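You operate a simulated robot arm through the tools that you are given. There is no shell and no other tool. Be economical: measure what you need, move in short steps, check, and stop when the job is done.

Carry out the task below with a simulated two-armed robot. There is one attempt and no reset: what you move stays moved.

Task
Pick up the standing job card with one hand, pass it to the other hand and put it on the top of the liners table. Fetch the green brush and stand it on the top of the small steel table. Stack the cup labelled "taste" from the top of the long steel table on top of the cup labelled "LAB". Take the blue brush from the top of the long steel table and leave it on the deck past the end of the arm. Stack the small white block labelled "B" from the top of the long steel table on top of the small white block marked "A". Put the square four-cake box on the top of the trays table away on the shelf under the trays table. Put the steel cup in the left sink bowl. Put one of the white blocks from the top of the parts table on the top of the flour table. Take the dough lump from the top of the tools table and leave it on the shelf under the parts table. Put the knobbed cream block from the top of the tools table on top of the steel disc there. Pull the back door of the side cabinet open. The order is free. Set down upright: standing job card, green brush, steel cup, knobbed cream block.

The check looks at the end state, three seconds after you hand in, the way a careful person would. Anything else that was tipped, shoved, dropped, spilled or broken makes it a failure.

Robot
Two 7-joint arms with two-finger parallel grippers on one trunk, on a base that drives. Base frame: it is fixed to the floor where the robot stands at the start and does not move with it; the origin is under the middle of the robot, x ahead of it, y to its left, z up. Units: mm, rad, N and s.
The left shoulder is at the start at [22, 101, 1437], the right one opposite. Places, roughly: back door of the side cabinet [-2500, 2400, 700]; blue brush (7x7x9 cm) [3500, 6600, 900]; cup [3500, 6750, 750]; deck past the end of the arm (15x27 cm) [3840, 1860, 700]; dough lump (7x6x5 cm) [-1600, -400, 800]; green brush (3x3x12 cm) [-800, -300, 800]; knobbed cream block [-1000, -250, 750]; left sink bowl inside [-5000, 2700, 700]; shelf under the parts table [-2900, -400, 500]; shelf under the trays table [3000, -1000, 300]; small white block [3500, 6500, 750]; square four-cake box (17x17x10 cm) [3200, -1000, 800]; standing job card [500, -250, 750]; steel cup (8x7x8 cm) [-4800, 400, 900]; steel disc [-1250, -500, 750]; top of the flour table [-5000, 0, 900]; top of the liners table [5200, -1100, 800]; top of the small steel table [-200, 3900, 600]; white block (7x5x4 cm) [-3200, -300, 900]; white block (8x6x7 cm) [-3200, -500, 900]. Payload 2.4 kg a hand.
The tool frame of a hand sits at the grasp point between the pads (the TCP): z along the fingers, y along the line on which they close. The tips reach 24 mm beyond it. The gripper opens to 68 mm. The fingers are 17 mm wide and 10 mm thick; the gripper's body (40 by 70 mm) begins 41 mm behind the TCP.
Orientation is told as [roll, pitch, yaw] about the base's x, y, z axes, in that order, counted from this pose: with the fingers straight down and closing along the base's y, the tool's x points along the base's -x, its y along +y and its z along -z.

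Tools
- The arms move only by the tool step_arm. It takes "left_increments", "right_increments" or both (then of equal length, played together; a hand with none holds still); each is a list of rows, each an object of numbers (a shift or turn left out is 0, a gripper value left out holds the last): "dx", "dy", "dz": the shift along the tool's x, y, z in mm; "ax", "ay", "az": the turn, a rotation vector about the tool's x, y, z in rad; "hand": the closure, from 0 (fully open) to 1 (shut). In form: [{"dx": .., "dy": .., "dz": .., "ax": .., "ay": .., "az": .., "hand": ..}, ...]. A call has 1 to 12 rows; each row shifts and turns the commanded pose from where the row before left it, along the tool's axes as they then stand. Rows are played at 5 a second. More than 50 mm and 0.15 rad between two rows, or a gripper value outside its range, and nothing of the call is played. A pose out of reach is approached as far as the arm can. The call stops where the force on the tool passes 40 N (or 10 N more than at its start, if that is more) or the arm is blocked; 0.2 s more then pass. Each finger travels about 72 mm/s and halts on what it meets, pressing with about 31 N; the grip force reading is that of the motor and also rises with nothing between the fingers. The clock runs only during rows and for 0.2 s after the last one: add rows that do not move to give the fingers time. It gives the time, the measured TCP pose, the force on the tool (base axes), the opening and the grip force at its end, in the units of the frame above (readings bear some noise), with the torque about the TCP (base axes, N m) and any sound that the robot's microphone picked up.
- Cameras (640 x 400 px; columns grow to the right, rows downward): "scene" is now at [25.2, -57.9, 1555.8]; the picture's right is [-0.98, -0.21, 0.00], its down [-0.20, 0.89, -0.40] and it looks along [0.09, -0.39, -0.92] (base axes); focal length 214 px, centre (320, 200). "left" rides on the left gripper at [84, -11, -75] in its tool frame; the picture's right is [0.13, 0.99, 0.00], its down [-0.60, 0.08, -0.79] and it looks along [-0.79, 0.10, 0.61] (tool axes); focal length 251 px, centre (320, 200). "right" rides on the right gripper at [84, 11, -75] in its tool frame; the picture's right is [-0.13, 0.99, 0.00], its down [-0.60, -0.08, -0.79] and it looks along [-0.79, -0.10, 0.61] (tool axes); focal length 251 px, centre (320, 200).
- snapshot(camera): a new picture of that camera. The clock stands still meanwhile.
- raise_lower(by): slides the trunk up (or, below 0, down) by that many mm; the arms and the scene camera ride with it, the base frame stays. It gives what a move gives, with no picture.
- base_move(legs): drives the robot by 1 to 6 legs, each [ahead, left, turn to the left] in mm, mm and rad, along the robot's own axes; the way and the turn of a leg run together, so that a leg with both is an arc; at most 1500 mm and 3.142 rad a leg. The arms and the cameras ride along, it lands a little off, and it stops where it bumps. It gives what a move gives.
- pan_tilt(pan, tilt): turns the head with the scene camera to pan (to the left, within 1.501 rad either way) and tilt (down, from -0.506 to 1.204), counted from straight ahead of the robot. It gives what a move gives.
- probe_pixels(camera, pixels): for up to 12 pixels [column, row] of the newest picture of that camera ("zoom" is the newest enlarged one), the place [x, y, z] in the base frame of the surface seen there, good to about 2 mm. The clock stands still meanwhile.
- close_up(camera, box): a new picture of the part [left, top, right, bottom] of that camera's present view, enlarged. The clock stands still meanwhile.
- sign_off(): hands the job in; it is judged then, once.

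Work in short steps. Measure before you move; look again where a grasp or a placing could have gone wrong, and mend it. You have 364 turns and 304 pictures in all, those below and enlarged ones among them. Open the grippers and draw the arms clear of the work before you hand the job in, unless the task says otherwise; then end with one line.

The tools are called after ">>>" as a command line: name --argument value ..., lists and objects as JSON in quotes. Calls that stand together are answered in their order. step_arm: Moves the arms, as the interface text tells. Its arguments: {"type":"object","properties":{"left_increments":{"type":"array","items":{"type":"object","properties":{"dx":{"type":"number"},"dy":{"type":"number"},"dz":{"type":"number"},"ax":{"type":"number"},"ay":{"type":"number"},"az":{"type":"number"},"hand":{"type":"number"}}}},"right_increments":{"type":"array","items":{"type":"object","properties":{"dx":{"type":"number"},"dy":{"type":"number"},"dz":{"type":"number"},"ax":{"type":"number"},"ay":{"type":"number"},"az":{"type":"number"},"hand":{"type":"number"}}}}},"required":[]} The other tools are called the same way: raise_lower (by) slides the trunk up or down; base_move (legs) drives the base; pan_tilt (pan, tilt) turns the head that bears the scene camera; snapshot (camera) takes a picture; probe_pixels (camera, pixels) gives the place of the surface under pixels of a picture; close_up (camera, box) takes an enlarged picture of a part of a camera's view; sign_off () hands the job in.

At the start:

```text
t: 0.0
left_eef_pos: [223.3, -31.1, 1114.2]
left_orientation: [0.0, -0.001, -0.001]
left_wrist_force: [0.0, 0.1, 0.3]
left_ft_torque: [-0.03, -0.01, -0.03]
left_grip_width: 68.1
left_grip_force: 0.1
right_eef_pos: [184.3, -269.0, 1051.3]
right_orientation: [-0.001, 0.001, 0.002]
right_wrist_force: [-0.5, 0.0, -0.6]
right_ft_torque: [0.0, 0.0, 0.01]
right_grip_width: 68.0
right_grip_force: 0.0
trunk travel left (down, up): [-650.0, 200.0]
robot x, y, heading: [-1.1, -2.1, -0.003]
head pan, tilt: [-1.354, 1.157]
```

scene: 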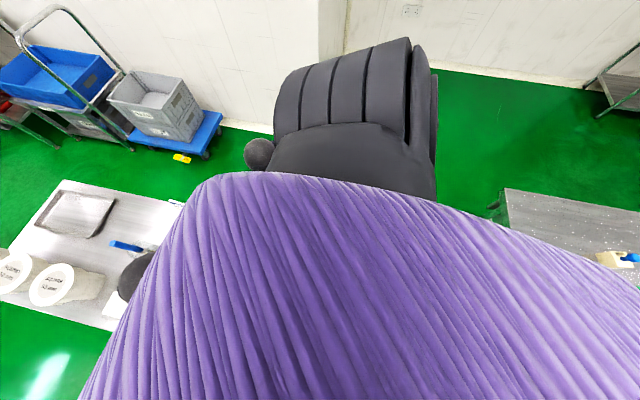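
right: 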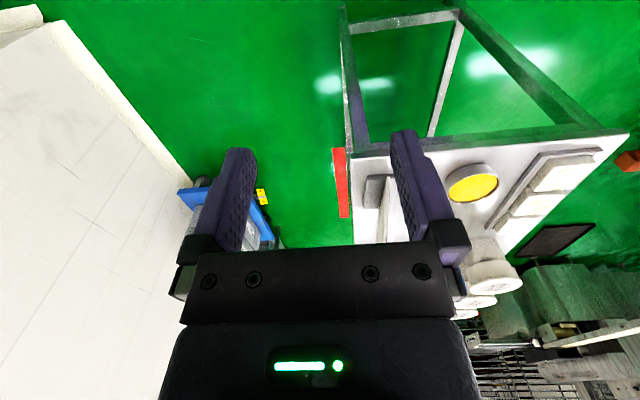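
left: 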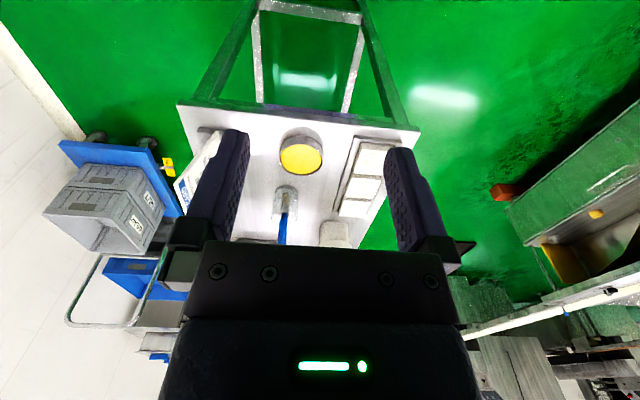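

I start by looking around: the head faces right and down; I turn it to look ahead.

>>> pan_tilt --pan 0 --tilt 0.7

>>> snapshot --camera "scene"

```text
t: 1.5
left_eef_pos: [223.7, -31.4, 1112.0]
left_orientation: [-0.001, 0.0, 0.001]
left_wrist_force: [0.2, 0.5, -0.6]
left_ft_torque: [0.02, 0.0, 0.03]
left_grip_width: 68.0
left_grip_force: 0.1
right_eef_pos: [184.4, -268.3, 1050.8]
right_orientation: [0.002, 0.001, 0.002]
right_wrist_force: [-1.5, 0.2, 0.3]
right_ft_torque: [0.01, 0.0, 0.01]
right_grip_width: 68.0
right_grip_force: 0.1
trunk travel left (down, up): [-650.0, 200.0]
robot x, y, heading: [0.7, -0.1, -0.003]
head pan, tilt: [0.0, 0.7]
```

```text
300 pictures are left
```

scene: 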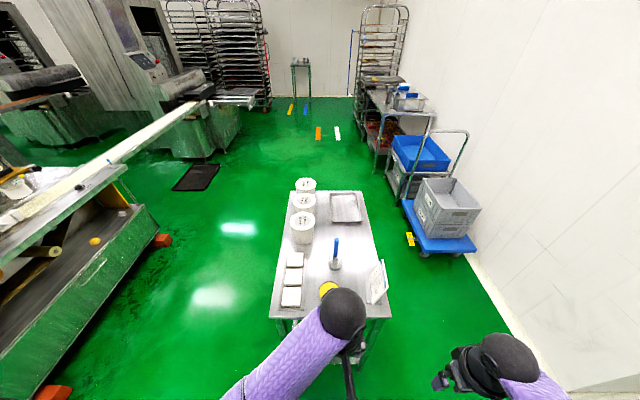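

The card stands at about (375,283) on the table ahead. I enlarge and measure.

>>> close_up --camera "scene" --box '[260, 170, 420, 320]'

>>> close_up --camera "scene" --box '[280, 40, 480, 260]'

>>> probe_pixels --camera "scene" --pixels '[[275, 315], [385, 315], [295, 192], [362, 192], [374, 300], [388, 290], [381, 262], [335, 265], [304, 61], [380, 98], [400, 105], [410, 100]]'

```text
2.67 times, centred on (340, 245) of scene
```

zoom: 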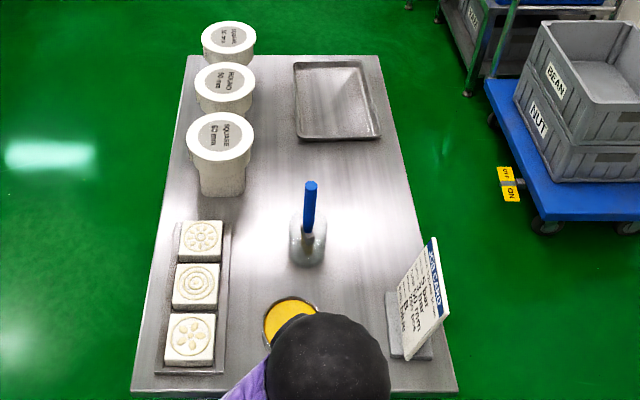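

```text
1.82 times, centred on (380, 150) of scene
```

zoom: 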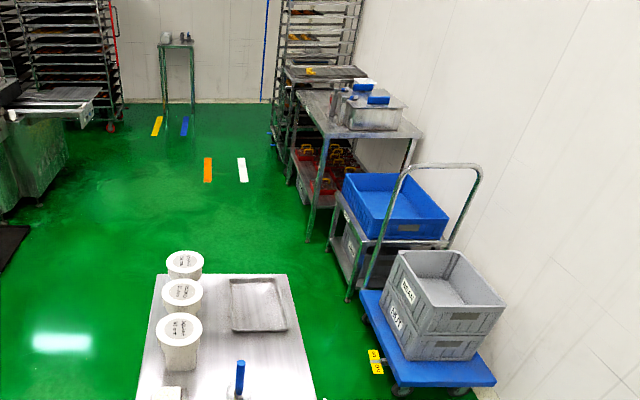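

```text
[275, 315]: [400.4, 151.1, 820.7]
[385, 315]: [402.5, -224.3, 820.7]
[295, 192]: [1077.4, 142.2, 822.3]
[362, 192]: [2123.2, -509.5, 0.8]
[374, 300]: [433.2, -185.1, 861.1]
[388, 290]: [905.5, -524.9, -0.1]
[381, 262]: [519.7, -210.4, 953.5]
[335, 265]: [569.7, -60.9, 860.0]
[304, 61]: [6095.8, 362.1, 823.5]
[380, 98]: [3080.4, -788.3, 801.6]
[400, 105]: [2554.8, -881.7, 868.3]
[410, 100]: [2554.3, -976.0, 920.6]
```

Card is partly seen in the left-hand camera near (190,180). Enlarge there, and the near scene.

>>> close_up --camera "left" --box '[150, 100, 440, 280]'

>>> close_up --camera "scene" --box '[340, 240, 420, 320]'

>>> probe_pixels --camera "zoom" --pixels '[[250, 360], [200, 310], [190, 180], [240, 270], [290, 360], [310, 240], [400, 260], [370, 120], [275, 180], [380, 360], [300, 330], [340, 320]]'

```text
2.21 times, centred on (295, 190) of left
```

zoom: 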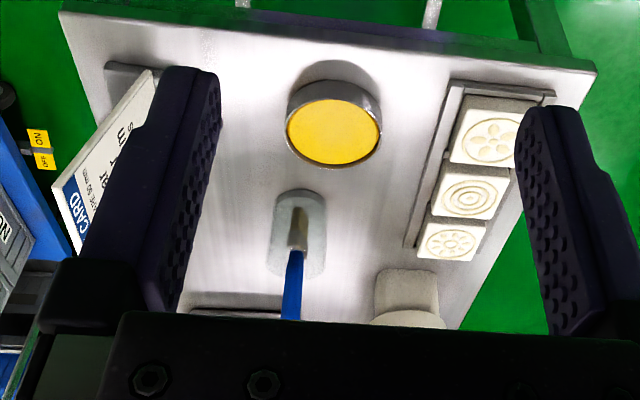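

```text
5.00 times, centred on (380, 280) of scene
```

zoom: 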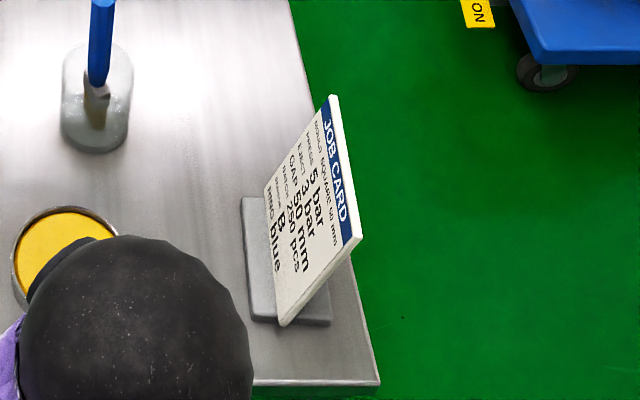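

```text
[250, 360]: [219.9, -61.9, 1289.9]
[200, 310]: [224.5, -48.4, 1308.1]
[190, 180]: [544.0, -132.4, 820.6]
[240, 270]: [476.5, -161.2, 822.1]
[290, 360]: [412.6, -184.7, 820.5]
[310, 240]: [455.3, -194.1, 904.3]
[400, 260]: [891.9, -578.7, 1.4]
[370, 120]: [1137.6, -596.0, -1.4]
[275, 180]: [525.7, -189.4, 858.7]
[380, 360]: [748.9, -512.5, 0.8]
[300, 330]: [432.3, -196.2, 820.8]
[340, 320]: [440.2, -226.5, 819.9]
```

Measure the card's corners and base in this enlargement.

>>> probe_pixels --camera "zoom" --pixels '[[332, 98], [357, 238], [283, 320], [268, 190], [335, 105], [350, 235], [250, 210], [258, 310], [322, 315], [296, 200], [330, 170], [320, 250]]'

```text
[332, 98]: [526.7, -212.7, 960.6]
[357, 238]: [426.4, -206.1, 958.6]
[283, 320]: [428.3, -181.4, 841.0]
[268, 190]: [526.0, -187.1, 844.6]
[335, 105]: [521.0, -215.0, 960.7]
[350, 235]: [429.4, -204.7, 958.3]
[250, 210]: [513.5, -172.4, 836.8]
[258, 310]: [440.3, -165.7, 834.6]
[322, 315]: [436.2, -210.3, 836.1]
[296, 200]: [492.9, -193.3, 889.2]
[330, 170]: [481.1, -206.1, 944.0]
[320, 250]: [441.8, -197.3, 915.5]
```

Card plate spans x 427–527, z 840–960, leaning about 0.2 rad toward −y at the top. I lower the trunk for reach and test the right arm forward at height.

>>> raise_lower --by -150

>>> step_arm --right_increments '[{"dz": -40}, {"dz": -40}, {"dz": -40}, {"dx": -40}, {"dx": -40}, {"dx": -40}, {"dx": -40}, {"dx": -40}]'

```text
t: 3.2
left_eef_pos: [223.2, -30.6, 962.7]
left_orientation: [-0.001, 0.0, 0.001]
left_wrist_force: [0.8, -0.2, 1.6]
left_ft_torque: [0.02, 0.02, 0.0]
left_grip_width: 68.3
left_grip_force: 0.1
right_eef_pos: [185.1, -268.4, 901.1]
right_orientation: [0.0, -0.001, 0.003]
right_wrist_force: [-0.2, -0.3, -0.1]
right_ft_torque: [0.03, -0.01, -0.04]
right_grip_width: 67.8
right_grip_force: 0.2
trunk travel left (down, up): [-500.0, 350.0]
robot x, y, heading: [2.2, 1.2, -0.002]
head pan, tilt: [0.0, 0.7]
```

```text
t: 5.0
left_eef_pos: [224.5, -31.5, 963.3]
left_orientation: [0.0, 0.0, -0.001]
left_wrist_force: [-0.8, -0.9, 0.2]
left_ft_torque: [0.04, 0.0, 0.02]
left_grip_width: 67.8
left_grip_force: 0.0
right_eef_pos: [384.7, -265.6, 1022.1]
right_orientation: [-0.002, -0.001, 0.003]
right_wrist_force: [0.2, 0.7, 0.3]
right_ft_torque: [-0.02, 0.01, 0.0]
right_grip_width: 68.2
right_grip_force: 0.0
trunk travel left (down, up): [-500.0, 350.0]
robot x, y, heading: [-0.3, 0.3, -0.002]
head pan, tilt: [0.0, 0.7]
```

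Reach is good. I move the right hand to above the card's near half and align it with the lean (roll +0.2, yaw −0.07).

>>> step_arm --right_increments '[{"dx": -35, "dy": 25}, {"dx": -35, "dy": 25}, {"ax": -0.1, "az": 0.07}, {"ax": -0.1}, {}]'

>>> close_up --camera "right" --box '[120, 50, 520, 300]'

>>> snapshot --camera "scene"

```text
t: 6.2
left_eef_pos: [224.1, -31.5, 963.5]
left_orientation: [0.0, 0.001, 0.0]
left_wrist_force: [-0.2, 0.7, -0.5]
left_ft_torque: [0.0, 0.0, 0.0]
left_grip_width: 68.0
left_grip_force: 0.0
right_eef_pos: [456.2, -217.0, 1020.4]
right_orientation: [0.2, 0.002, -0.067]
right_wrist_force: [-0.2, 1.2, -0.6]
right_ft_torque: [-0.05, 0.01, 0.01]
right_grip_width: 67.7
right_grip_force: 0.0
trunk travel left (down, up): [-500.0, 350.0]
robot x, y, heading: [2.9, 2.9, -0.002]
head pan, tilt: [0.0, 0.7]
```

```text
1.60 times, centred on (320, 175) of right
```

zoom: 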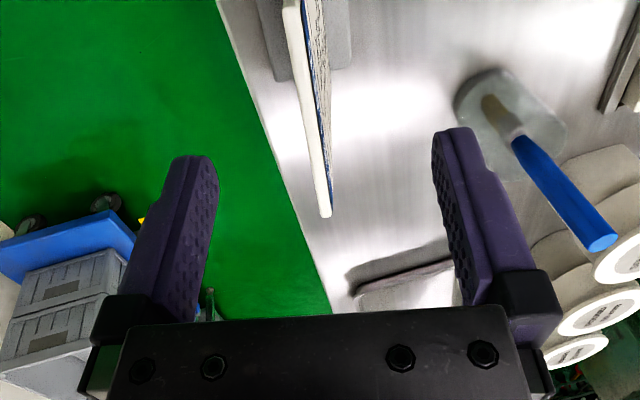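

```text
294 pictures are left
```

scene: 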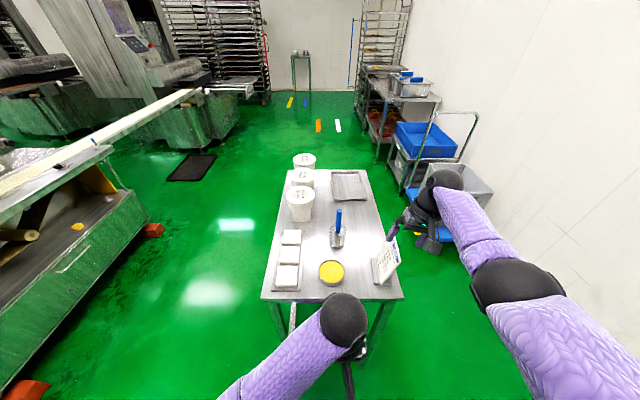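

The card edge lies between the fingers and parallel. I descend 85 mm along the tool and close.

>>> step_arm --right_increments '[{"dz": 30}, {"dz": 30}, {"dz": 25}, {"hand": 0.5}, {"hand": 1}, {}, {}, {}]'

>>> close_up --camera "right" --box '[120, 50, 520, 300]'

```text
t: 8.1
left_eef_pos: [223.9, -31.2, 962.8]
left_orientation: [0.003, 0.0, 0.0]
left_wrist_force: [0.1, 0.5, -0.2]
left_ft_torque: [-0.03, -0.01, -0.02]
left_grip_width: 68.2
left_grip_force: 0.1
right_eef_pos: [447.7, -198.6, 940.6]
right_orientation: [0.2, 0.003, -0.068]
right_wrist_force: [0.3, 0.5, 0.5]
right_ft_torque: [0.03, 0.14, -0.01]
right_grip_width: 5.9
right_grip_force: 29.1
right hand out of reach, approached as far as the arm can: row 3
trunk travel left (down, up): [-500.0, 350.0]
robot x, y, heading: [-1.2, -1.9, 0.003]
head pan, tilt: [0.0, 0.7]
```

```text
1.60 times, centred on (320, 175) of right
```

zoom: 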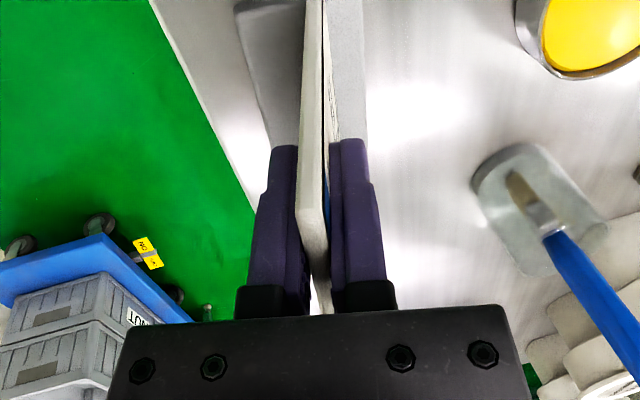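

Held, 5.9 mm thick. I lift with the trunk and check the load.

>>> raise_lower --by 120

>>> base_move --legs '[[-350, 0, 0]]'

>>> snapshot --camera "scene"

```text
t: 9.6
left_eef_pos: [224.6, -32.4, 1083.7]
left_orientation: [-0.001, 0.001, 0.0]
left_wrist_force: [-0.4, -0.3, 0.9]
left_ft_torque: [-0.02, 0.04, -0.01]
left_grip_width: 68.1
left_grip_force: 0.1
right_eef_pos: [447.6, -199.4, 1063.7]
right_orientation: [0.199, -0.003, -0.068]
right_wrist_force: [-0.3, 0.7, -3.1]
right_ft_torque: [-0.03, 0.09, 0.02]
right_grip_width: 6.2
right_grip_force: 28.6
trunk travel left (down, up): [-620.0, 230.0]
robot x, y, heading: [-1.6, 3.4, -0.002]
head pan, tilt: [0.0, 0.7]
```

```text
t: 11.8
left_eef_pos: [-119.9, -31.4, 1083.3]
left_orientation: [-0.001, 0.0, 0.0]
left_wrist_force: [0.4, 0.9, 0.3]
left_ft_torque: [-0.03, 0.01, 0.0]
left_grip_width: 68.2
left_grip_force: 0.0
right_eef_pos: [103.9, -199.3, 1065.8]
right_orientation: [0.198, -0.004, -0.067]
right_wrist_force: [0.2, 0.0, -4.5]
right_ft_torque: [-0.04, 0.05, -0.02]
right_grip_width: 6.0
right_grip_force: 28.5
trunk travel left (down, up): [-620.0, 230.0]
robot x, y, heading: [-343.9, 3.4, -0.001]
head pan, tilt: [0.0, 0.7]
```

```text
292 pictures are left
```

scene: 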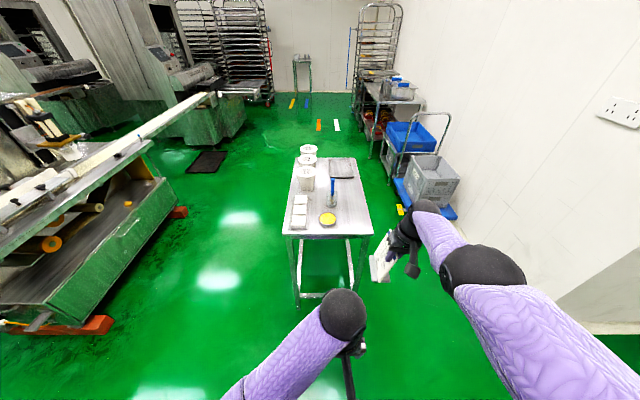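

The card is held clear of the table. For the pass I turn the right hand 90° (card across the robot) while moving the left hand out to the left.

>>> step_arm --right_increments '[{"dx": 40}, {"dx": 40}, {"dx": 30}, {"az": -0.14}, {"az": -0.14}, {"az": -0.14}, {"az": -0.14}, {"az": -0.14}, {"az": -0.14}, {"az": -0.14}, {"az": -0.14}, {"az": -0.14}]' --left_increments '[{"dy": 45}, {"dy": 45}, {"dy": 45}, {"dy": 45, "az": 0.14}, {"az": 0.14}, {"az": 0.14}, {"az": 0.14}, {"az": 0.14}, {"az": 0.14}, {"az": 0.14}, {"az": 0.14}, {"az": 0.14}]'

>>> snapshot --camera "scene"

```text
t: 14.4
left_eef_pos: [-119.5, 148.2, 1082.5]
left_orientation: [0.0, 0.0, -1.261]
left_wrist_force: [0.4, -0.5, -0.1]
left_ft_torque: [0.0, -0.02, 0.0]
left_grip_width: 68.0
left_grip_force: 0.0
right_eef_pos: [-4.8, -192.4, 1064.3]
right_orientation: [0.055, -0.19, 1.188]
right_wrist_force: [-1.0, -0.8, -4.0]
right_ft_torque: [-0.22, 0.05, 0.0]
right_grip_width: 5.8
right_grip_force: 28.7
trunk travel left (down, up): [-620.0, 230.0]
robot x, y, heading: [-343.3, 2.1, 0.001]
head pan, tilt: [0.0, 0.7]
```

```text
291 pictures are left
```

scene: 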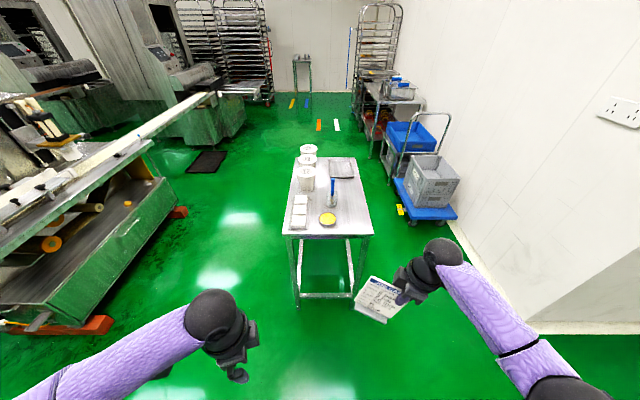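

The grip is firm (5.8 mm). I finish the alignment: card square across, left hand yaw −90° and tilted 0.4, right hand brought toward the middle.

>>> step_arm --right_increments '[{"az": -0.13}, {"az": -0.13}, {"az": -0.12}, {"dx": -40}, {"dx": -40}, {"dx": -40}, {"dx": -30}, {}]' --left_increments '[{"az": 0.1}, {"az": 0.1}, {"az": 0.11}, {"ay": -0.13, "dz": -20}, {"ay": -0.13, "dz": -20}, {"ay": -0.14}, {}, {}]'

>>> snapshot --camera "scene"

```text
t: 16.2
left_eef_pos: [-119.6, 151.1, 1123.8]
left_orientation: [0.0, -0.402, -1.568]
left_wrist_force: [-0.1, -0.2, -0.1]
left_ft_torque: [0.0, 0.02, 0.02]
left_grip_width: 68.3
left_grip_force: 0.1
right_eef_pos: [-6.5, -46.9, 1093.1]
right_orientation: [-0.019, -0.198, 1.574]
right_wrist_force: [0.0, 0.1, -3.3]
right_ft_torque: [-0.21, 0.0, 0.01]
right_grip_width: 6.1
right_grip_force: 28.9
trunk travel left (down, up): [-620.0, 230.0]
robot x, y, heading: [-343.5, 0.8, 0.002]
head pan, tilt: [0.0, 0.7]
```

```text
290 pictures are left
```

scene: 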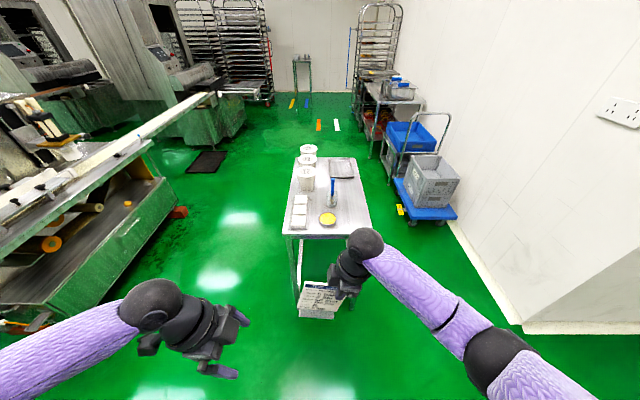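

I bring the left hand to a pre-grasp 80 mm out along its tool axis, above the card's free upper corner.

>>> step_arm --left_increments '[{"dx": -39}, {"dx": -39}, {"dx": -39}, {"dy": 38}, {"dy": 38}, {"dy": 37}, {}]'

>>> snapshot --camera "left"

>>> close_up --camera "scene" --box '[220, 200, 420, 325]'

```text
t: 17.8
left_eef_pos: [-6.1, 45.2, 1169.0]
left_orientation: [0.001, -0.401, -1.569]
left_wrist_force: [-0.1, -0.4, -0.1]
left_ft_torque: [0.03, -0.03, 0.0]
left_grip_width: 68.0
left_grip_force: 0.0
right_eef_pos: [-5.7, -46.1, 1094.4]
right_orientation: [-0.019, -0.197, 1.574]
right_wrist_force: [-1.0, 0.0, -3.4]
right_ft_torque: [-0.17, 0.05, 0.02]
right_grip_width: 5.8
right_grip_force: 28.6
trunk travel left (down, up): [-620.0, 230.0]
robot x, y, heading: [-338.9, 2.9, 0.002]
head pan, tilt: [0.0, 0.7]
```

```text
289 pictures are left
```

left: 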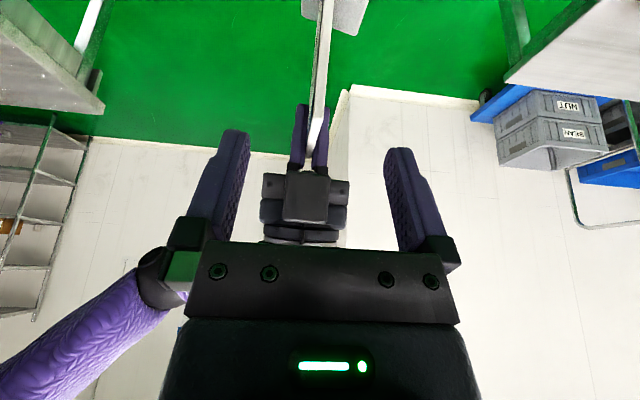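

```text
3.20 times, centred on (320, 262) of scene
```

zoom: 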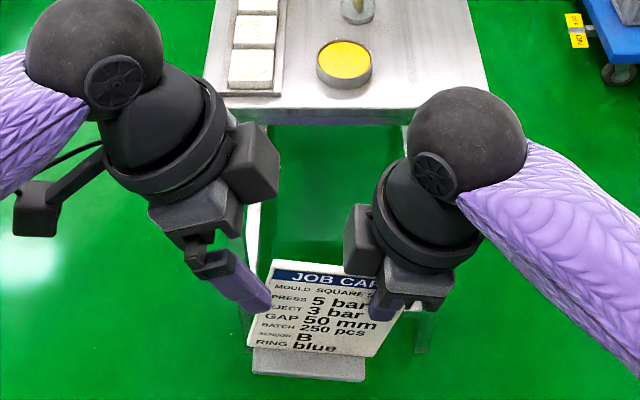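

Aligned with the plate between the fingers. I shift slightly outward, descend 75 mm and close the left hand.

>>> step_arm --left_increments '[{"dx": 5, "dz": 25}, {"dz": 25}, {"dz": 22}, {"hand": 0.5}, {"hand": 1}, {}, {}, {}]'

>>> close_up --camera "scene" --box '[220, 200, 420, 325]'

```text
t: 19.6
left_eef_pos: [-5.8, 19.5, 1100.2]
left_orientation: [0.0, -0.4, -1.57]
left_wrist_force: [-6.2, -0.4, -0.3]
left_ft_torque: [-0.21, -0.84, -0.16]
left_grip_width: 6.1
left_grip_force: 29.0
right_eef_pos: [-5.4, -46.7, 1093.5]
right_orientation: [-0.018, -0.198, 1.575]
right_wrist_force: [6.8, 0.4, -3.1]
right_ft_torque: [0.04, 0.87, -0.26]
right_grip_width: 6.4
right_grip_force: 29.6
trunk travel left (down, up): [-620.0, 230.0]
robot x, y, heading: [-342.3, 1.8, 0.001]
head pan, tilt: [0.0, 0.7]
```

```text
3.20 times, centred on (320, 262) of scene
```

zoom: 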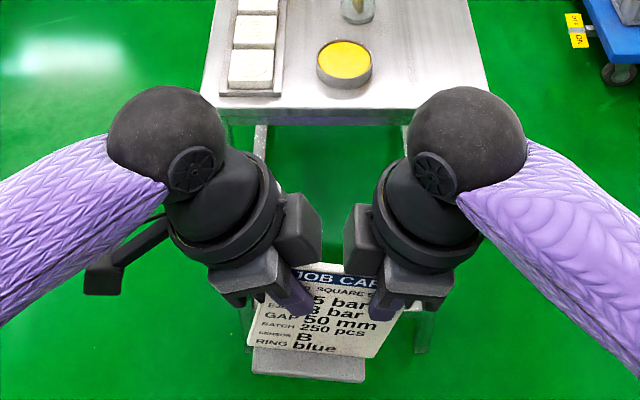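

Both hands hold it. I open the right hand and draw it back.

>>> step_arm --right_increments '[{"hand": 0.5}, {"hand": 0}, {}, {}, {"dz": -30}, {"dz": -40}, {"dz": -40}, {"dx": 40}, {"dx": 40}, {"dx": 40}]'

>>> close_up --camera "scene" --box '[220, 200, 420, 325]'

```text
t: 21.8
left_eef_pos: [-5.7, 19.8, 1098.9]
left_orientation: [-0.001, -0.399, -1.568]
left_wrist_force: [0.3, 0.4, -0.5]
left_ft_torque: [0.05, 0.0, -0.03]
left_grip_width: 5.8
left_grip_force: 28.8
right_eef_pos: [-10.3, -186.8, 1178.1]
right_orientation: [-0.02, -0.199, 1.577]
right_wrist_force: [-0.1, -0.1, 0.3]
right_ft_torque: [0.0, 0.01, 0.0]
right_grip_width: 68.2
right_grip_force: 0.0
trunk travel left (down, up): [-620.0, 230.0]
robot x, y, heading: [-343.4, 1.8, -0.001]
head pan, tilt: [0.0, 0.7]
```

```text
3.20 times, centred on (320, 262) of scene
```

zoom: 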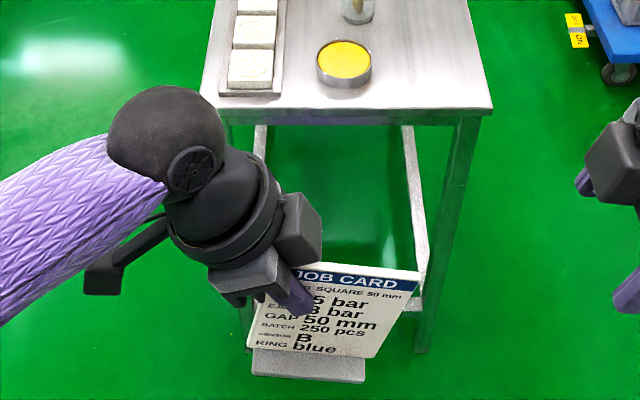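

Passed. Now plan the drive to the liners table; I look at it and probe the aisle.

>>> pan_tilt --pan -0.1 --tilt 0.35

>>> snapshot --camera "scene"

```text
t: 22.6
left_eef_pos: [-5.8, 19.3, 1099.4]
left_orientation: [0.001, -0.399, -1.571]
left_wrist_force: [0.4, 0.7, -0.5]
left_ft_torque: [0.07, 0.01, 0.0]
left_grip_width: 6.1
left_grip_force: 28.7
right_eef_pos: [-9.1, -184.6, 1177.3]
right_orientation: [-0.019, -0.196, 1.573]
right_wrist_force: [1.1, -0.8, 0.3]
right_ft_torque: [0.02, 0.0, -0.01]
right_grip_width: 68.1
right_grip_force: 0.2
trunk travel left (down, up): [-620.0, 230.0]
robot x, y, heading: [-339.5, 0.3, 0.001]
head pan, tilt: [-0.099, 0.351]
```

```text
285 pictures are left
```

scene: 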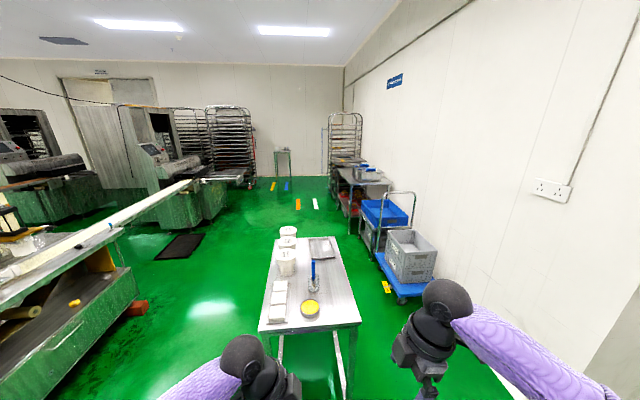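

>>> close_up --camera "scene" --box '[260, 110, 440, 300]'

>>> probe_pixels --camera "scene" --pixels '[[150, 305], [200, 246], [192, 184], [360, 320], [402, 300], [375, 258], [345, 235], [337, 200], [356, 158], [345, 150], [275, 200], [252, 185]]'

```text
2.11 times, centred on (350, 205) of scene
```

zoom: 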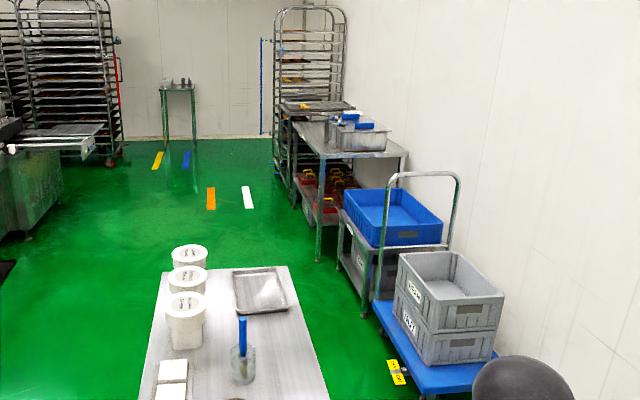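

```text
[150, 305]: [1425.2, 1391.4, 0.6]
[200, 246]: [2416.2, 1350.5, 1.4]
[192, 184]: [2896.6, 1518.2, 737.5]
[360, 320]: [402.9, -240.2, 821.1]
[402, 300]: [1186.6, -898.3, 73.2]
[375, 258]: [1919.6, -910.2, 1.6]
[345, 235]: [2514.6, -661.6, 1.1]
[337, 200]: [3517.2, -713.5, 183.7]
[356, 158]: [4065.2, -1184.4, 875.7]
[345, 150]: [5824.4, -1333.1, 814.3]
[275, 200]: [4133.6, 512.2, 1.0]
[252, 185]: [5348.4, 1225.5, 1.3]
```

The aisle is clear at y≈650 past the table, then opens. I drive to about (3900, 250) and look right.

>>> base_move --legs '[[0, 650, 0], [1500, 0, 0], [1500, 0, 0], [1200, -300, 0]]'

>>> pan_tilt --pan -0.6 --tilt 0.4

>>> snapshot --camera "scene"

```text
t: 45.8
left_eef_pos: [4110.9, 224.2, 1099.3]
left_orientation: [-0.002, -0.398, -1.604]
left_wrist_force: [0.3, 0.2, -0.1]
left_ft_torque: [0.08, 0.05, 0.03]
left_grip_width: 5.9
left_grip_force: 28.9
right_eef_pos: [4101.2, 20.1, 1178.5]
right_orientation: [-0.017, -0.2, 1.54]
right_wrist_force: [-0.5, 0.4, -0.3]
right_ft_torque: [-0.01, 0.0, 0.0]
right_grip_width: 68.0
right_grip_force: 0.0
trunk travel left (down, up): [-620.0, 230.0]
robot x, y, heading: [3774.7, 216.4, -0.037]
head pan, tilt: [-0.099, 0.351]
```

```text
t: 46.7
left_eef_pos: [4111.5, 224.2, 1099.4]
left_orientation: [0.001, -0.4, -1.603]
left_wrist_force: [0.3, 0.3, -0.3]
left_ft_torque: [0.07, 0.01, 0.0]
left_grip_width: 6.1
left_grip_force: 29.2
right_eef_pos: [4100.6, 19.8, 1178.3]
right_orientation: [-0.019, -0.197, 1.541]
right_wrist_force: [-0.3, 0.0, 0.3]
right_ft_torque: [0.03, 0.01, -0.02]
right_grip_width: 68.0
right_grip_force: 0.1
trunk travel left (down, up): [-620.0, 230.0]
robot x, y, heading: [3776.7, 217.1, -0.035]
head pan, tilt: [-0.6, 0.4]
```

```text
283 pictures are left
```

scene: 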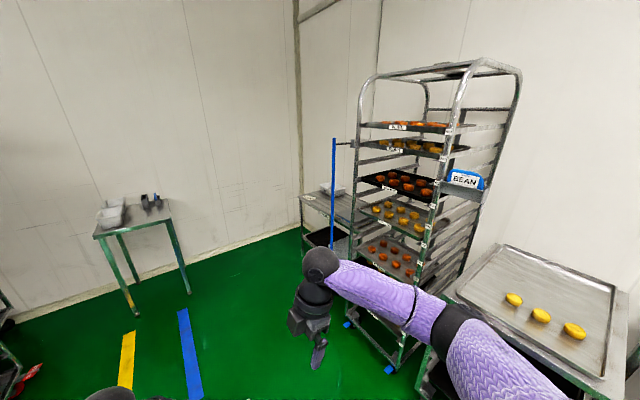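

The liners table shows behind the rack at (340,205); a blue pole at (333,190). I probe these.

>>> close_up --camera "scene" --box '[270, 120, 420, 260]'

>>> probe_pixels --camera "scene" --pixels '[[333, 215], [333, 150], [310, 202], [330, 208], [345, 212], [335, 187], [305, 197], [380, 370], [350, 322], [170, 210], [98, 235], [490, 330]]'

```text
2.86 times, centred on (345, 190) of scene
```

zoom: 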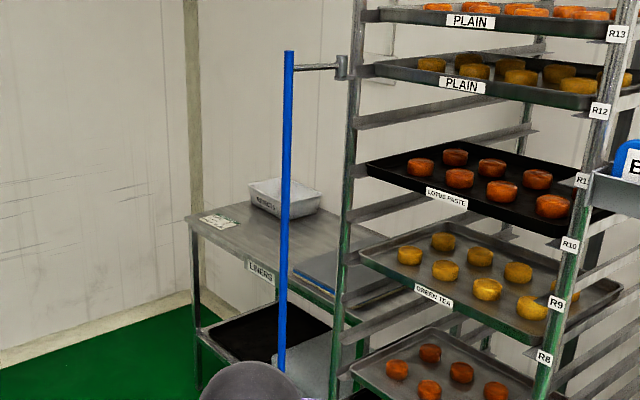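

```text
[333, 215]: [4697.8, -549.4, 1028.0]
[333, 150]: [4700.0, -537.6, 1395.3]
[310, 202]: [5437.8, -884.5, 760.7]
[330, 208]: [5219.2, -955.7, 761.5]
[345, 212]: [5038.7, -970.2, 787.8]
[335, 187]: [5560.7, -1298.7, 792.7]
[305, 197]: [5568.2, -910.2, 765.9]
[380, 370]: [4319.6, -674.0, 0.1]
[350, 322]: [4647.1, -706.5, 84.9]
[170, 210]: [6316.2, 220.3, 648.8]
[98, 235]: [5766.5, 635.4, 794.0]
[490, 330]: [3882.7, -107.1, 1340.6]
```

Pole clear of my route. I drive to about (5350, 150), turn right to face the liners table.

>>> base_move --legs '[[1500, 60, 0], [80, 0, -1.535]]'

>>> pan_tilt --pan 0 --tilt 0.6

>>> snapshot --camera "scene"

```text
refused: leg 1 is longer than a leg can be; nothing moved
```

```text
t: 47.7
left_eef_pos: [4110.1, 223.9, 1100.3]
left_orientation: [0.0, -0.401, -1.604]
left_wrist_force: [0.5, 0.9, 0.9]
left_ft_torque: [0.06, 0.04, -0.03]
left_grip_width: 5.7
left_grip_force: 28.3
right_eef_pos: [4099.7, 19.2, 1177.2]
right_orientation: [-0.021, -0.197, 1.54]
right_wrist_force: [0.6, 0.5, 0.2]
right_ft_torque: [-0.04, -0.02, 0.03]
right_grip_width: 68.0
right_grip_force: 0.1
trunk travel left (down, up): [-620.0, 230.0]
robot x, y, heading: [3773.6, 220.2, -0.035]
head pan, tilt: [0.0, 0.6]
```

```text
281 pictures are left
```

scene: 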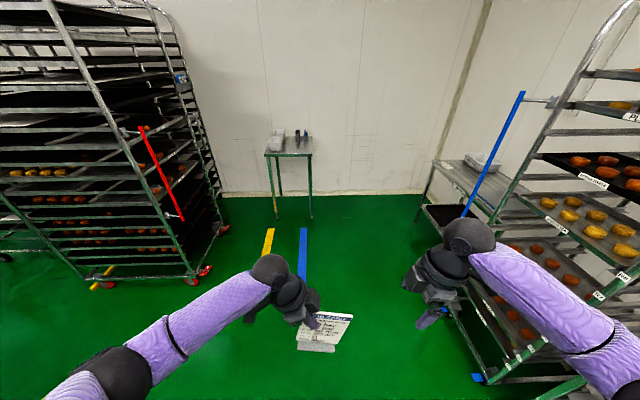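

The leg was slightly too long; repeating with two legs.

>>> base_move --legs '[[1400, 60, 0], [180, 0, 0], [0, 0, -1.535]]'

>>> snapshot --camera "scene"

```text
t: 59.5
left_eef_pos: [5344.9, -110.9, 1099.3]
left_orientation: [0.0, -0.4, 3.141]
left_wrist_force: [0.6, 0.0, 0.7]
left_ft_torque: [0.03, -0.07, 0.0]
left_grip_width: 5.7
left_grip_force: 29.5
right_eef_pos: [5139.7, -105.4, 1178.2]
right_orientation: [-0.019, -0.197, 0.0]
right_wrist_force: [0.5, -0.1, 0.1]
right_ft_torque: [-0.01, 0.03, 0.02]
right_grip_width: 68.0
right_grip_force: 0.1
trunk travel left (down, up): [-620.0, 230.0]
robot x, y, heading: [5324.1, 227.7, -1.576]
head pan, tilt: [0.0, 0.6]
```

```text
280 pictures are left
```

scene: 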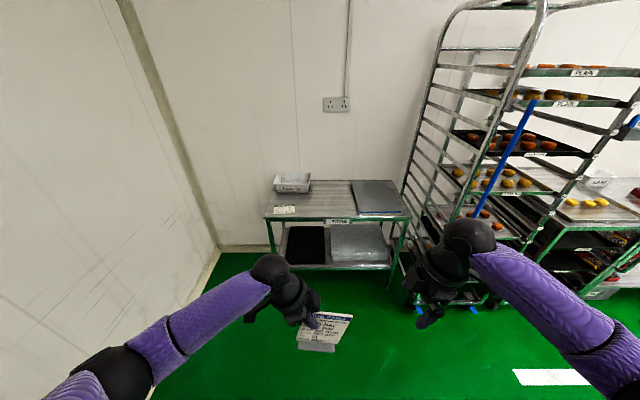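

The table top's free middle is around (325,205). I enlarge and measure.

>>> close_up --camera "scene" --box '[255, 160, 425, 270]'

>>> probe_pixels --camera "scene" --pixels '[[265, 219], [411, 219], [320, 215], [335, 190], [285, 209], [353, 211], [355, 185], [290, 190], [320, 200], [275, 180], [345, 200], [338, 222]]'

```text
3.64 times, centred on (340, 215) of scene
```

zoom: 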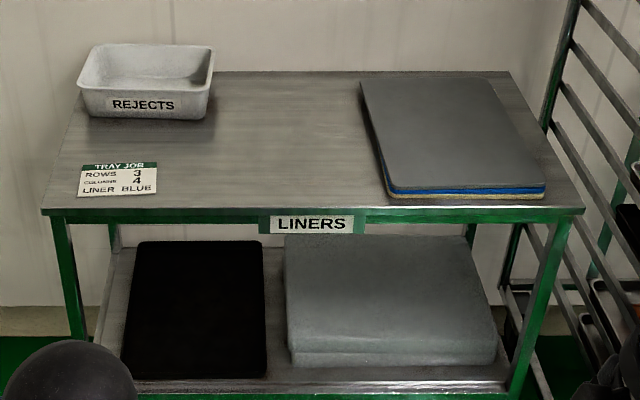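

```text
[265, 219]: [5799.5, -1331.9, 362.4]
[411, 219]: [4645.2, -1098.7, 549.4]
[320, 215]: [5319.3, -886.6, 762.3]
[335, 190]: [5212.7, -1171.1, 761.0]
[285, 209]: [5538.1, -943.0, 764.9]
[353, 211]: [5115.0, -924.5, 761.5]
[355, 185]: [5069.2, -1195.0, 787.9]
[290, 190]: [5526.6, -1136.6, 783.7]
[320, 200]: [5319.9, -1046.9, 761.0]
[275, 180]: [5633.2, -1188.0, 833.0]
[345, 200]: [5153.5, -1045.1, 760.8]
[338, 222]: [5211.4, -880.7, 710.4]
```

Top z=761, free spot about x 5180–5420, front edge y≈−870. I raise and extend the left hand, level the card (undo the grip tilts), and raise the right hand.

>>> step_arm --left_increments '[{"dx": -16, "dz": -37, "dy": 20}, {"dx": -16, "dz": -37, "dy": 20}, {"dx": -15, "dz": -36, "dy": 20}, {"dy": 20}, {"ax": 0.068, "ay": -0.065, "az": -0.029}, {"ax": 0.068, "ay": -0.065, "az": -0.029}, {"ax": 0.068, "ay": -0.065, "az": -0.029}, {}]' --right_increments '[{"dz": -30}, {"dz": -30}, {}, {}, {}, {}, {}, {}]'

>>> raise_lower --by -270

>>> snapshot --camera "scene"

```text
t: 61.2
left_eef_pos: [5345.1, -190.3, 1219.9]
left_orientation: [-0.267, -0.582, -3.018]
left_wrist_force: [-0.3, 0.1, -4.0]
left_ft_torque: [-0.05, -0.1, 0.0]
left_grip_width: 5.9
left_grip_force: 28.6
right_eef_pos: [5127.7, -103.7, 1235.0]
right_orientation: [-0.019, -0.197, 0.0]
right_wrist_force: [0.1, 0.8, 0.1]
right_ft_torque: [0.04, -0.01, 0.03]
right_grip_width: 67.9
right_grip_force: 0.1
trunk travel left (down, up): [-620.0, 230.0]
robot x, y, heading: [5326.5, 229.9, -1.572]
head pan, tilt: [0.0, 0.6]
```

```text
t: 64.0
left_eef_pos: [5344.5, -190.9, 949.4]
left_orientation: [-0.266, -0.581, -3.02]
left_wrist_force: [0.3, 0.6, -4.1]
left_ft_torque: [-0.09, -0.12, 0.04]
left_grip_width: 5.8
left_grip_force: 28.7
right_eef_pos: [5129.3, -103.9, 966.6]
right_orientation: [-0.019, -0.197, 0.0]
right_wrist_force: [-0.5, -0.6, 0.2]
right_ft_torque: [-0.01, 0.0, -0.02]
right_grip_width: 67.7
right_grip_force: 0.0
trunk travel left (down, up): [-350.0, 500.0]
robot x, y, heading: [5326.1, 226.3, -1.57]
head pan, tilt: [0.0, 0.6]
```

```text
278 pictures are left
```

scene: 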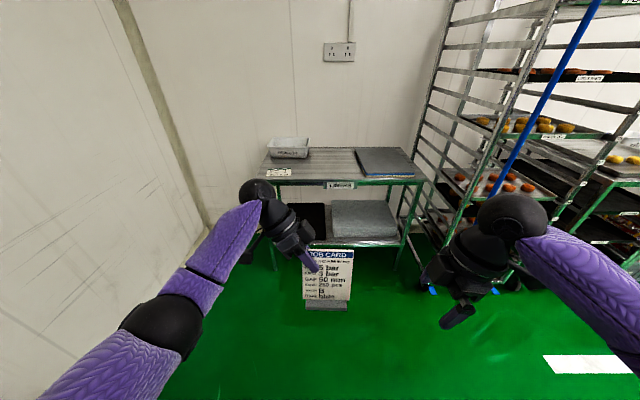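

I check the card's level and geometry by probing.

>>> close_up --camera "scene" --box '[280, 230, 380, 320]'

>>> probe_pixels --camera "scene" --pixels '[[306, 304], [346, 305], [307, 310], [346, 311], [322, 252], [350, 252], [310, 292], [350, 292]]'

```text
4.44 times, centred on (330, 275) of scene
```

zoom: 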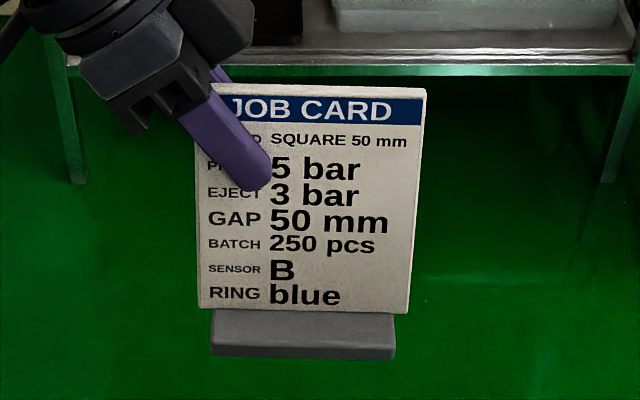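

```text
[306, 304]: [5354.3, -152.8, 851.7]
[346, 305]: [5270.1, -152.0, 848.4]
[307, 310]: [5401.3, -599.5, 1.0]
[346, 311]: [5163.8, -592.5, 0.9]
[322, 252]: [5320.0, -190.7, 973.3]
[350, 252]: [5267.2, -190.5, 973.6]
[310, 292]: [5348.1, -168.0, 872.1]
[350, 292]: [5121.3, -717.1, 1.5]
```

Level within ~2°; I trim it, then drive ahead 735 mm.

>>> step_arm --left_increments '[{"ay": -0.03}, {}]'

>>> base_move --legs '[[735, 0, 0]]'

>>> snapshot --camera "scene"

```text
t: 64.6
left_eef_pos: [5344.8, -190.6, 949.3]
left_orientation: [-0.269, -0.61, -3.006]
left_wrist_force: [0.0, -0.9, -3.3]
left_ft_torque: [-0.06, -0.13, -0.03]
left_grip_width: 6.0
left_grip_force: 28.8
right_eef_pos: [5128.6, -104.4, 967.1]
right_orientation: [-0.017, -0.198, 0.001]
right_wrist_force: [-0.2, 0.0, 0.2]
right_ft_torque: [-0.02, -0.02, 0.02]
right_grip_width: 68.0
right_grip_force: 0.0
trunk travel left (down, up): [-350.0, 500.0]
robot x, y, heading: [5325.6, 226.9, -1.572]
head pan, tilt: [0.0, 0.6]
```

```text
t: 68.6
left_eef_pos: [5355.6, -928.0, 948.8]
left_orientation: [-0.271, -0.61, -2.991]
left_wrist_force: [0.1, -0.3, -3.4]
left_ft_torque: [-0.02, -0.13, -0.02]
left_grip_width: 6.1
left_grip_force: 28.7
right_eef_pos: [5136.2, -844.7, 966.0]
right_orientation: [-0.019, -0.199, 0.015]
right_wrist_force: [-0.3, 0.8, -0.9]
right_ft_torque: [-0.02, 0.0, 0.01]
right_grip_width: 68.0
right_grip_force: 0.0
trunk travel left (down, up): [-350.0, 500.0]
robot x, y, heading: [5330.3, -510.7, -1.562]
head pan, tilt: [0.0, 0.6]
```

```text
276 pictures are left
```

scene: 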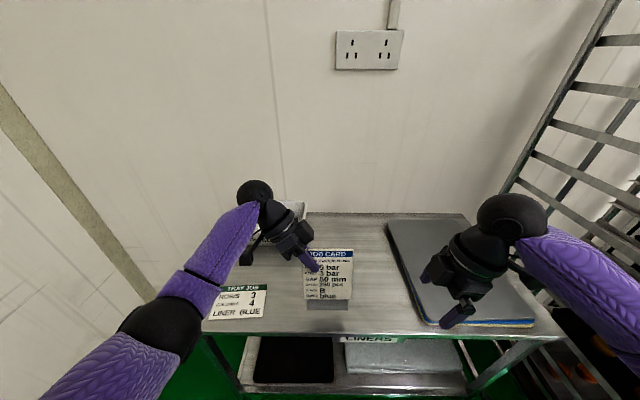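

The card's base front is only ~20 mm inside the edge; I drive 40 mm more and lower by the trunk to just above the top.

>>> base_move --legs '[[40, 0, 0]]'

>>> raise_lower --by -65

>>> snapshot --camera "scene"

```text
t: 69.5
left_eef_pos: [5355.9, -966.8, 948.8]
left_orientation: [-0.271, -0.612, -2.991]
left_wrist_force: [0.5, -0.4, -3.3]
left_ft_torque: [-0.03, -0.13, 0.01]
left_grip_width: 5.9
left_grip_force: 29.4
right_eef_pos: [5137.5, -885.0, 966.0]
right_orientation: [-0.017, -0.197, 0.016]
right_wrist_force: [0.6, 0.3, -0.3]
right_ft_torque: [0.0, 0.0, -0.02]
right_grip_width: 68.1
right_grip_force: 0.0
trunk travel left (down, up): [-350.0, 500.0]
robot x, y, heading: [5331.1, -546.5, -1.561]
head pan, tilt: [0.0, 0.6]
```

```text
t: 70.5
left_eef_pos: [5354.9, -967.0, 885.6]
left_orientation: [-0.271, -0.61, -2.991]
left_wrist_force: [0.2, -0.2, -3.4]
left_ft_torque: [-0.06, -0.14, 0.03]
left_grip_width: 5.9
left_grip_force: 28.1
right_eef_pos: [5137.2, -885.7, 901.5]
right_orientation: [-0.02, -0.196, 0.016]
right_wrist_force: [-1.2, 0.0, 0.1]
right_ft_torque: [0.02, -0.02, 0.02]
right_grip_width: 67.9
right_grip_force: 0.1
trunk travel left (down, up): [-285.0, 565.0]
robot x, y, heading: [5327.4, -547.8, -1.556]
head pan, tilt: [0.0, 0.6]
```

```text
275 pictures are left
```

scene: 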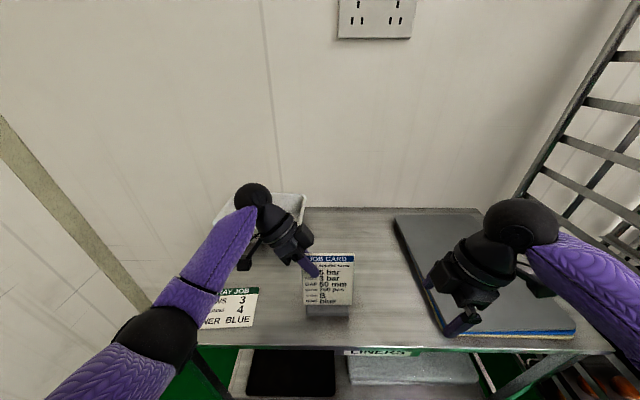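

Close look at the gap beneath the card base.

>>> close_up --camera "scene" --box '[285, 245, 375, 330]'

>>> probe_pixels --camera "zoom" --pixels '[[160, 300], [450, 300], [160, 320], [450, 325], [160, 345], [450, 345], [300, 290], [300, 370]]'

```text
4.71 times, centred on (330, 288) of scene
```

zoom: 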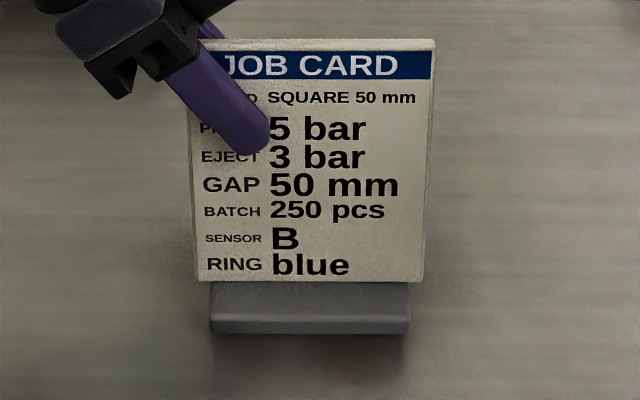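

```text
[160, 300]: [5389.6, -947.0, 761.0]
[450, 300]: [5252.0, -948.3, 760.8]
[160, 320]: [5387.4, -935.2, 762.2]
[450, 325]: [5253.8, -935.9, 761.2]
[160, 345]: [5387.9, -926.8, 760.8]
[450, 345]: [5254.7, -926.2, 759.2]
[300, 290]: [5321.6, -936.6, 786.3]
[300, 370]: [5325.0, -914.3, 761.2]
```

Gap ~10 mm. I lower along world down in 3 mm arm steps until contact.

>>> step_arm --left_increments '[{"dx": 2.3, "dy": 0.9, "dz": 3.2}, {"dx": 1.7, "dy": 0.65, "dz": 2.4}, {}]'

>>> step_arm --left_increments '[{"dx": 1.2, "dy": 0.4, "dz": 1.6}, {}]'

>>> close_up --camera "scene" --box '[285, 245, 375, 330]'

```text
t: 71.3
left_eef_pos: [5355.0, -968.0, 876.5]
left_orientation: [-0.27, -0.608, -2.99]
left_wrist_force: [-0.6, 0.2, -3.8]
left_ft_torque: [-0.03, -0.13, -0.02]
left_grip_width: 6.0
left_grip_force: 28.7
right_eef_pos: [5137.6, -884.4, 900.7]
right_orientation: [-0.017, -0.196, 0.016]
right_wrist_force: [-0.8, 0.0, 0.4]
right_ft_torque: [0.01, 0.0, 0.0]
right_grip_width: 67.9
right_grip_force: 0.0
trunk travel left (down, up): [-285.0, 565.0]
robot x, y, heading: [5331.1, -550.7, -1.558]
head pan, tilt: [0.0, 0.6]
```

```text
t: 71.9
left_eef_pos: [5355.2, -966.6, 875.5]
left_orientation: [-0.272, -0.608, -2.993]
left_wrist_force: [0.0, 0.2, -3.3]
left_ft_torque: [-0.05, -0.11, 0.01]
left_grip_width: 6.0
left_grip_force: 28.5
right_eef_pos: [5137.5, -884.2, 901.7]
right_orientation: [-0.017, -0.197, 0.014]
right_wrist_force: [0.2, -0.1, 0.2]
right_ft_torque: [0.03, -0.01, 0.0]
right_grip_width: 67.8
right_grip_force: 0.1
trunk travel left (down, up): [-285.0, 565.0]
robot x, y, heading: [5332.0, -549.1, -1.559]
head pan, tilt: [0.0, 0.6]
```

```text
4.71 times, centred on (330, 288) of scene
```

zoom: 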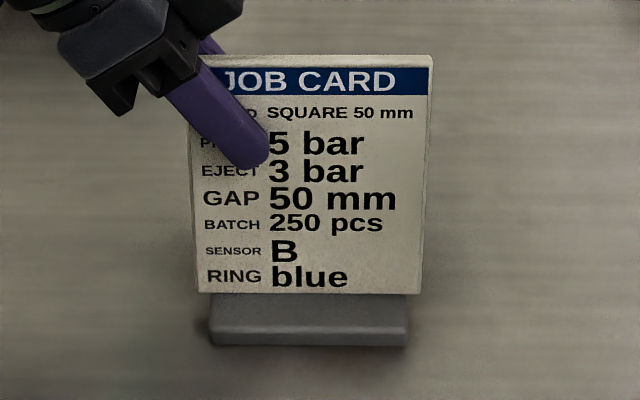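

Not yet in contact (force still the weight). Continue in fine steps.

>>> step_arm --left_increments '[{"dx": 0.6, "dy": 0.2, "dz": 0.8}, {}, {"dx": 0.6, "dy": 0.2, "dz": 0.8}, {}]'

>>> step_arm --left_increments '[{"dx": 0.6, "dy": 0.2, "dz": 0.8}, {}, {"dx": 0.6, "dy": 0.2, "dz": 0.8}, {}]'

```text
t: 72.9
left_eef_pos: [5356.1, -967.5, 873.2]
left_orientation: [-0.268, -0.611, -2.992]
left_wrist_force: [1.0, 0.0, 5.0]
left_ft_torque: [-0.22, -0.33, 0.01]
left_grip_width: 5.8
left_grip_force: 29.0
right_eef_pos: [5137.7, -885.0, 901.7]
right_orientation: [-0.018, -0.196, 0.016]
right_wrist_force: [0.3, -0.5, -1.0]
right_ft_torque: [0.03, -0.02, 0.0]
right_grip_width: 68.1
right_grip_force: 0.0
trunk travel left (down, up): [-285.0, 565.0]
robot x, y, heading: [5328.9, -551.8, -1.559]
head pan, tilt: [0.0, 0.6]
```

```text
t: 73.9
left_eef_pos: [5353.7, -965.7, 873.1]
left_orientation: [-0.265, -0.613, -2.995]
left_wrist_force: [-0.4, -1.7, 26.1]
left_ft_torque: [-0.64, -0.36, 0.05]
left_grip_width: 5.9
left_grip_force: 28.4
right_eef_pos: [5138.2, -883.6, 902.3]
right_orientation: [-0.019, -0.196, 0.015]
right_wrist_force: [0.1, -0.3, 0.0]
right_ft_torque: [0.0, 0.02, -0.01]
right_grip_width: 68.2
right_grip_force: 0.0
trunk travel left (down, up): [-285.0, 565.0]
robot x, y, heading: [5331.2, -552.6, -1.56]
head pan, tilt: [0.0, 0.6]
```

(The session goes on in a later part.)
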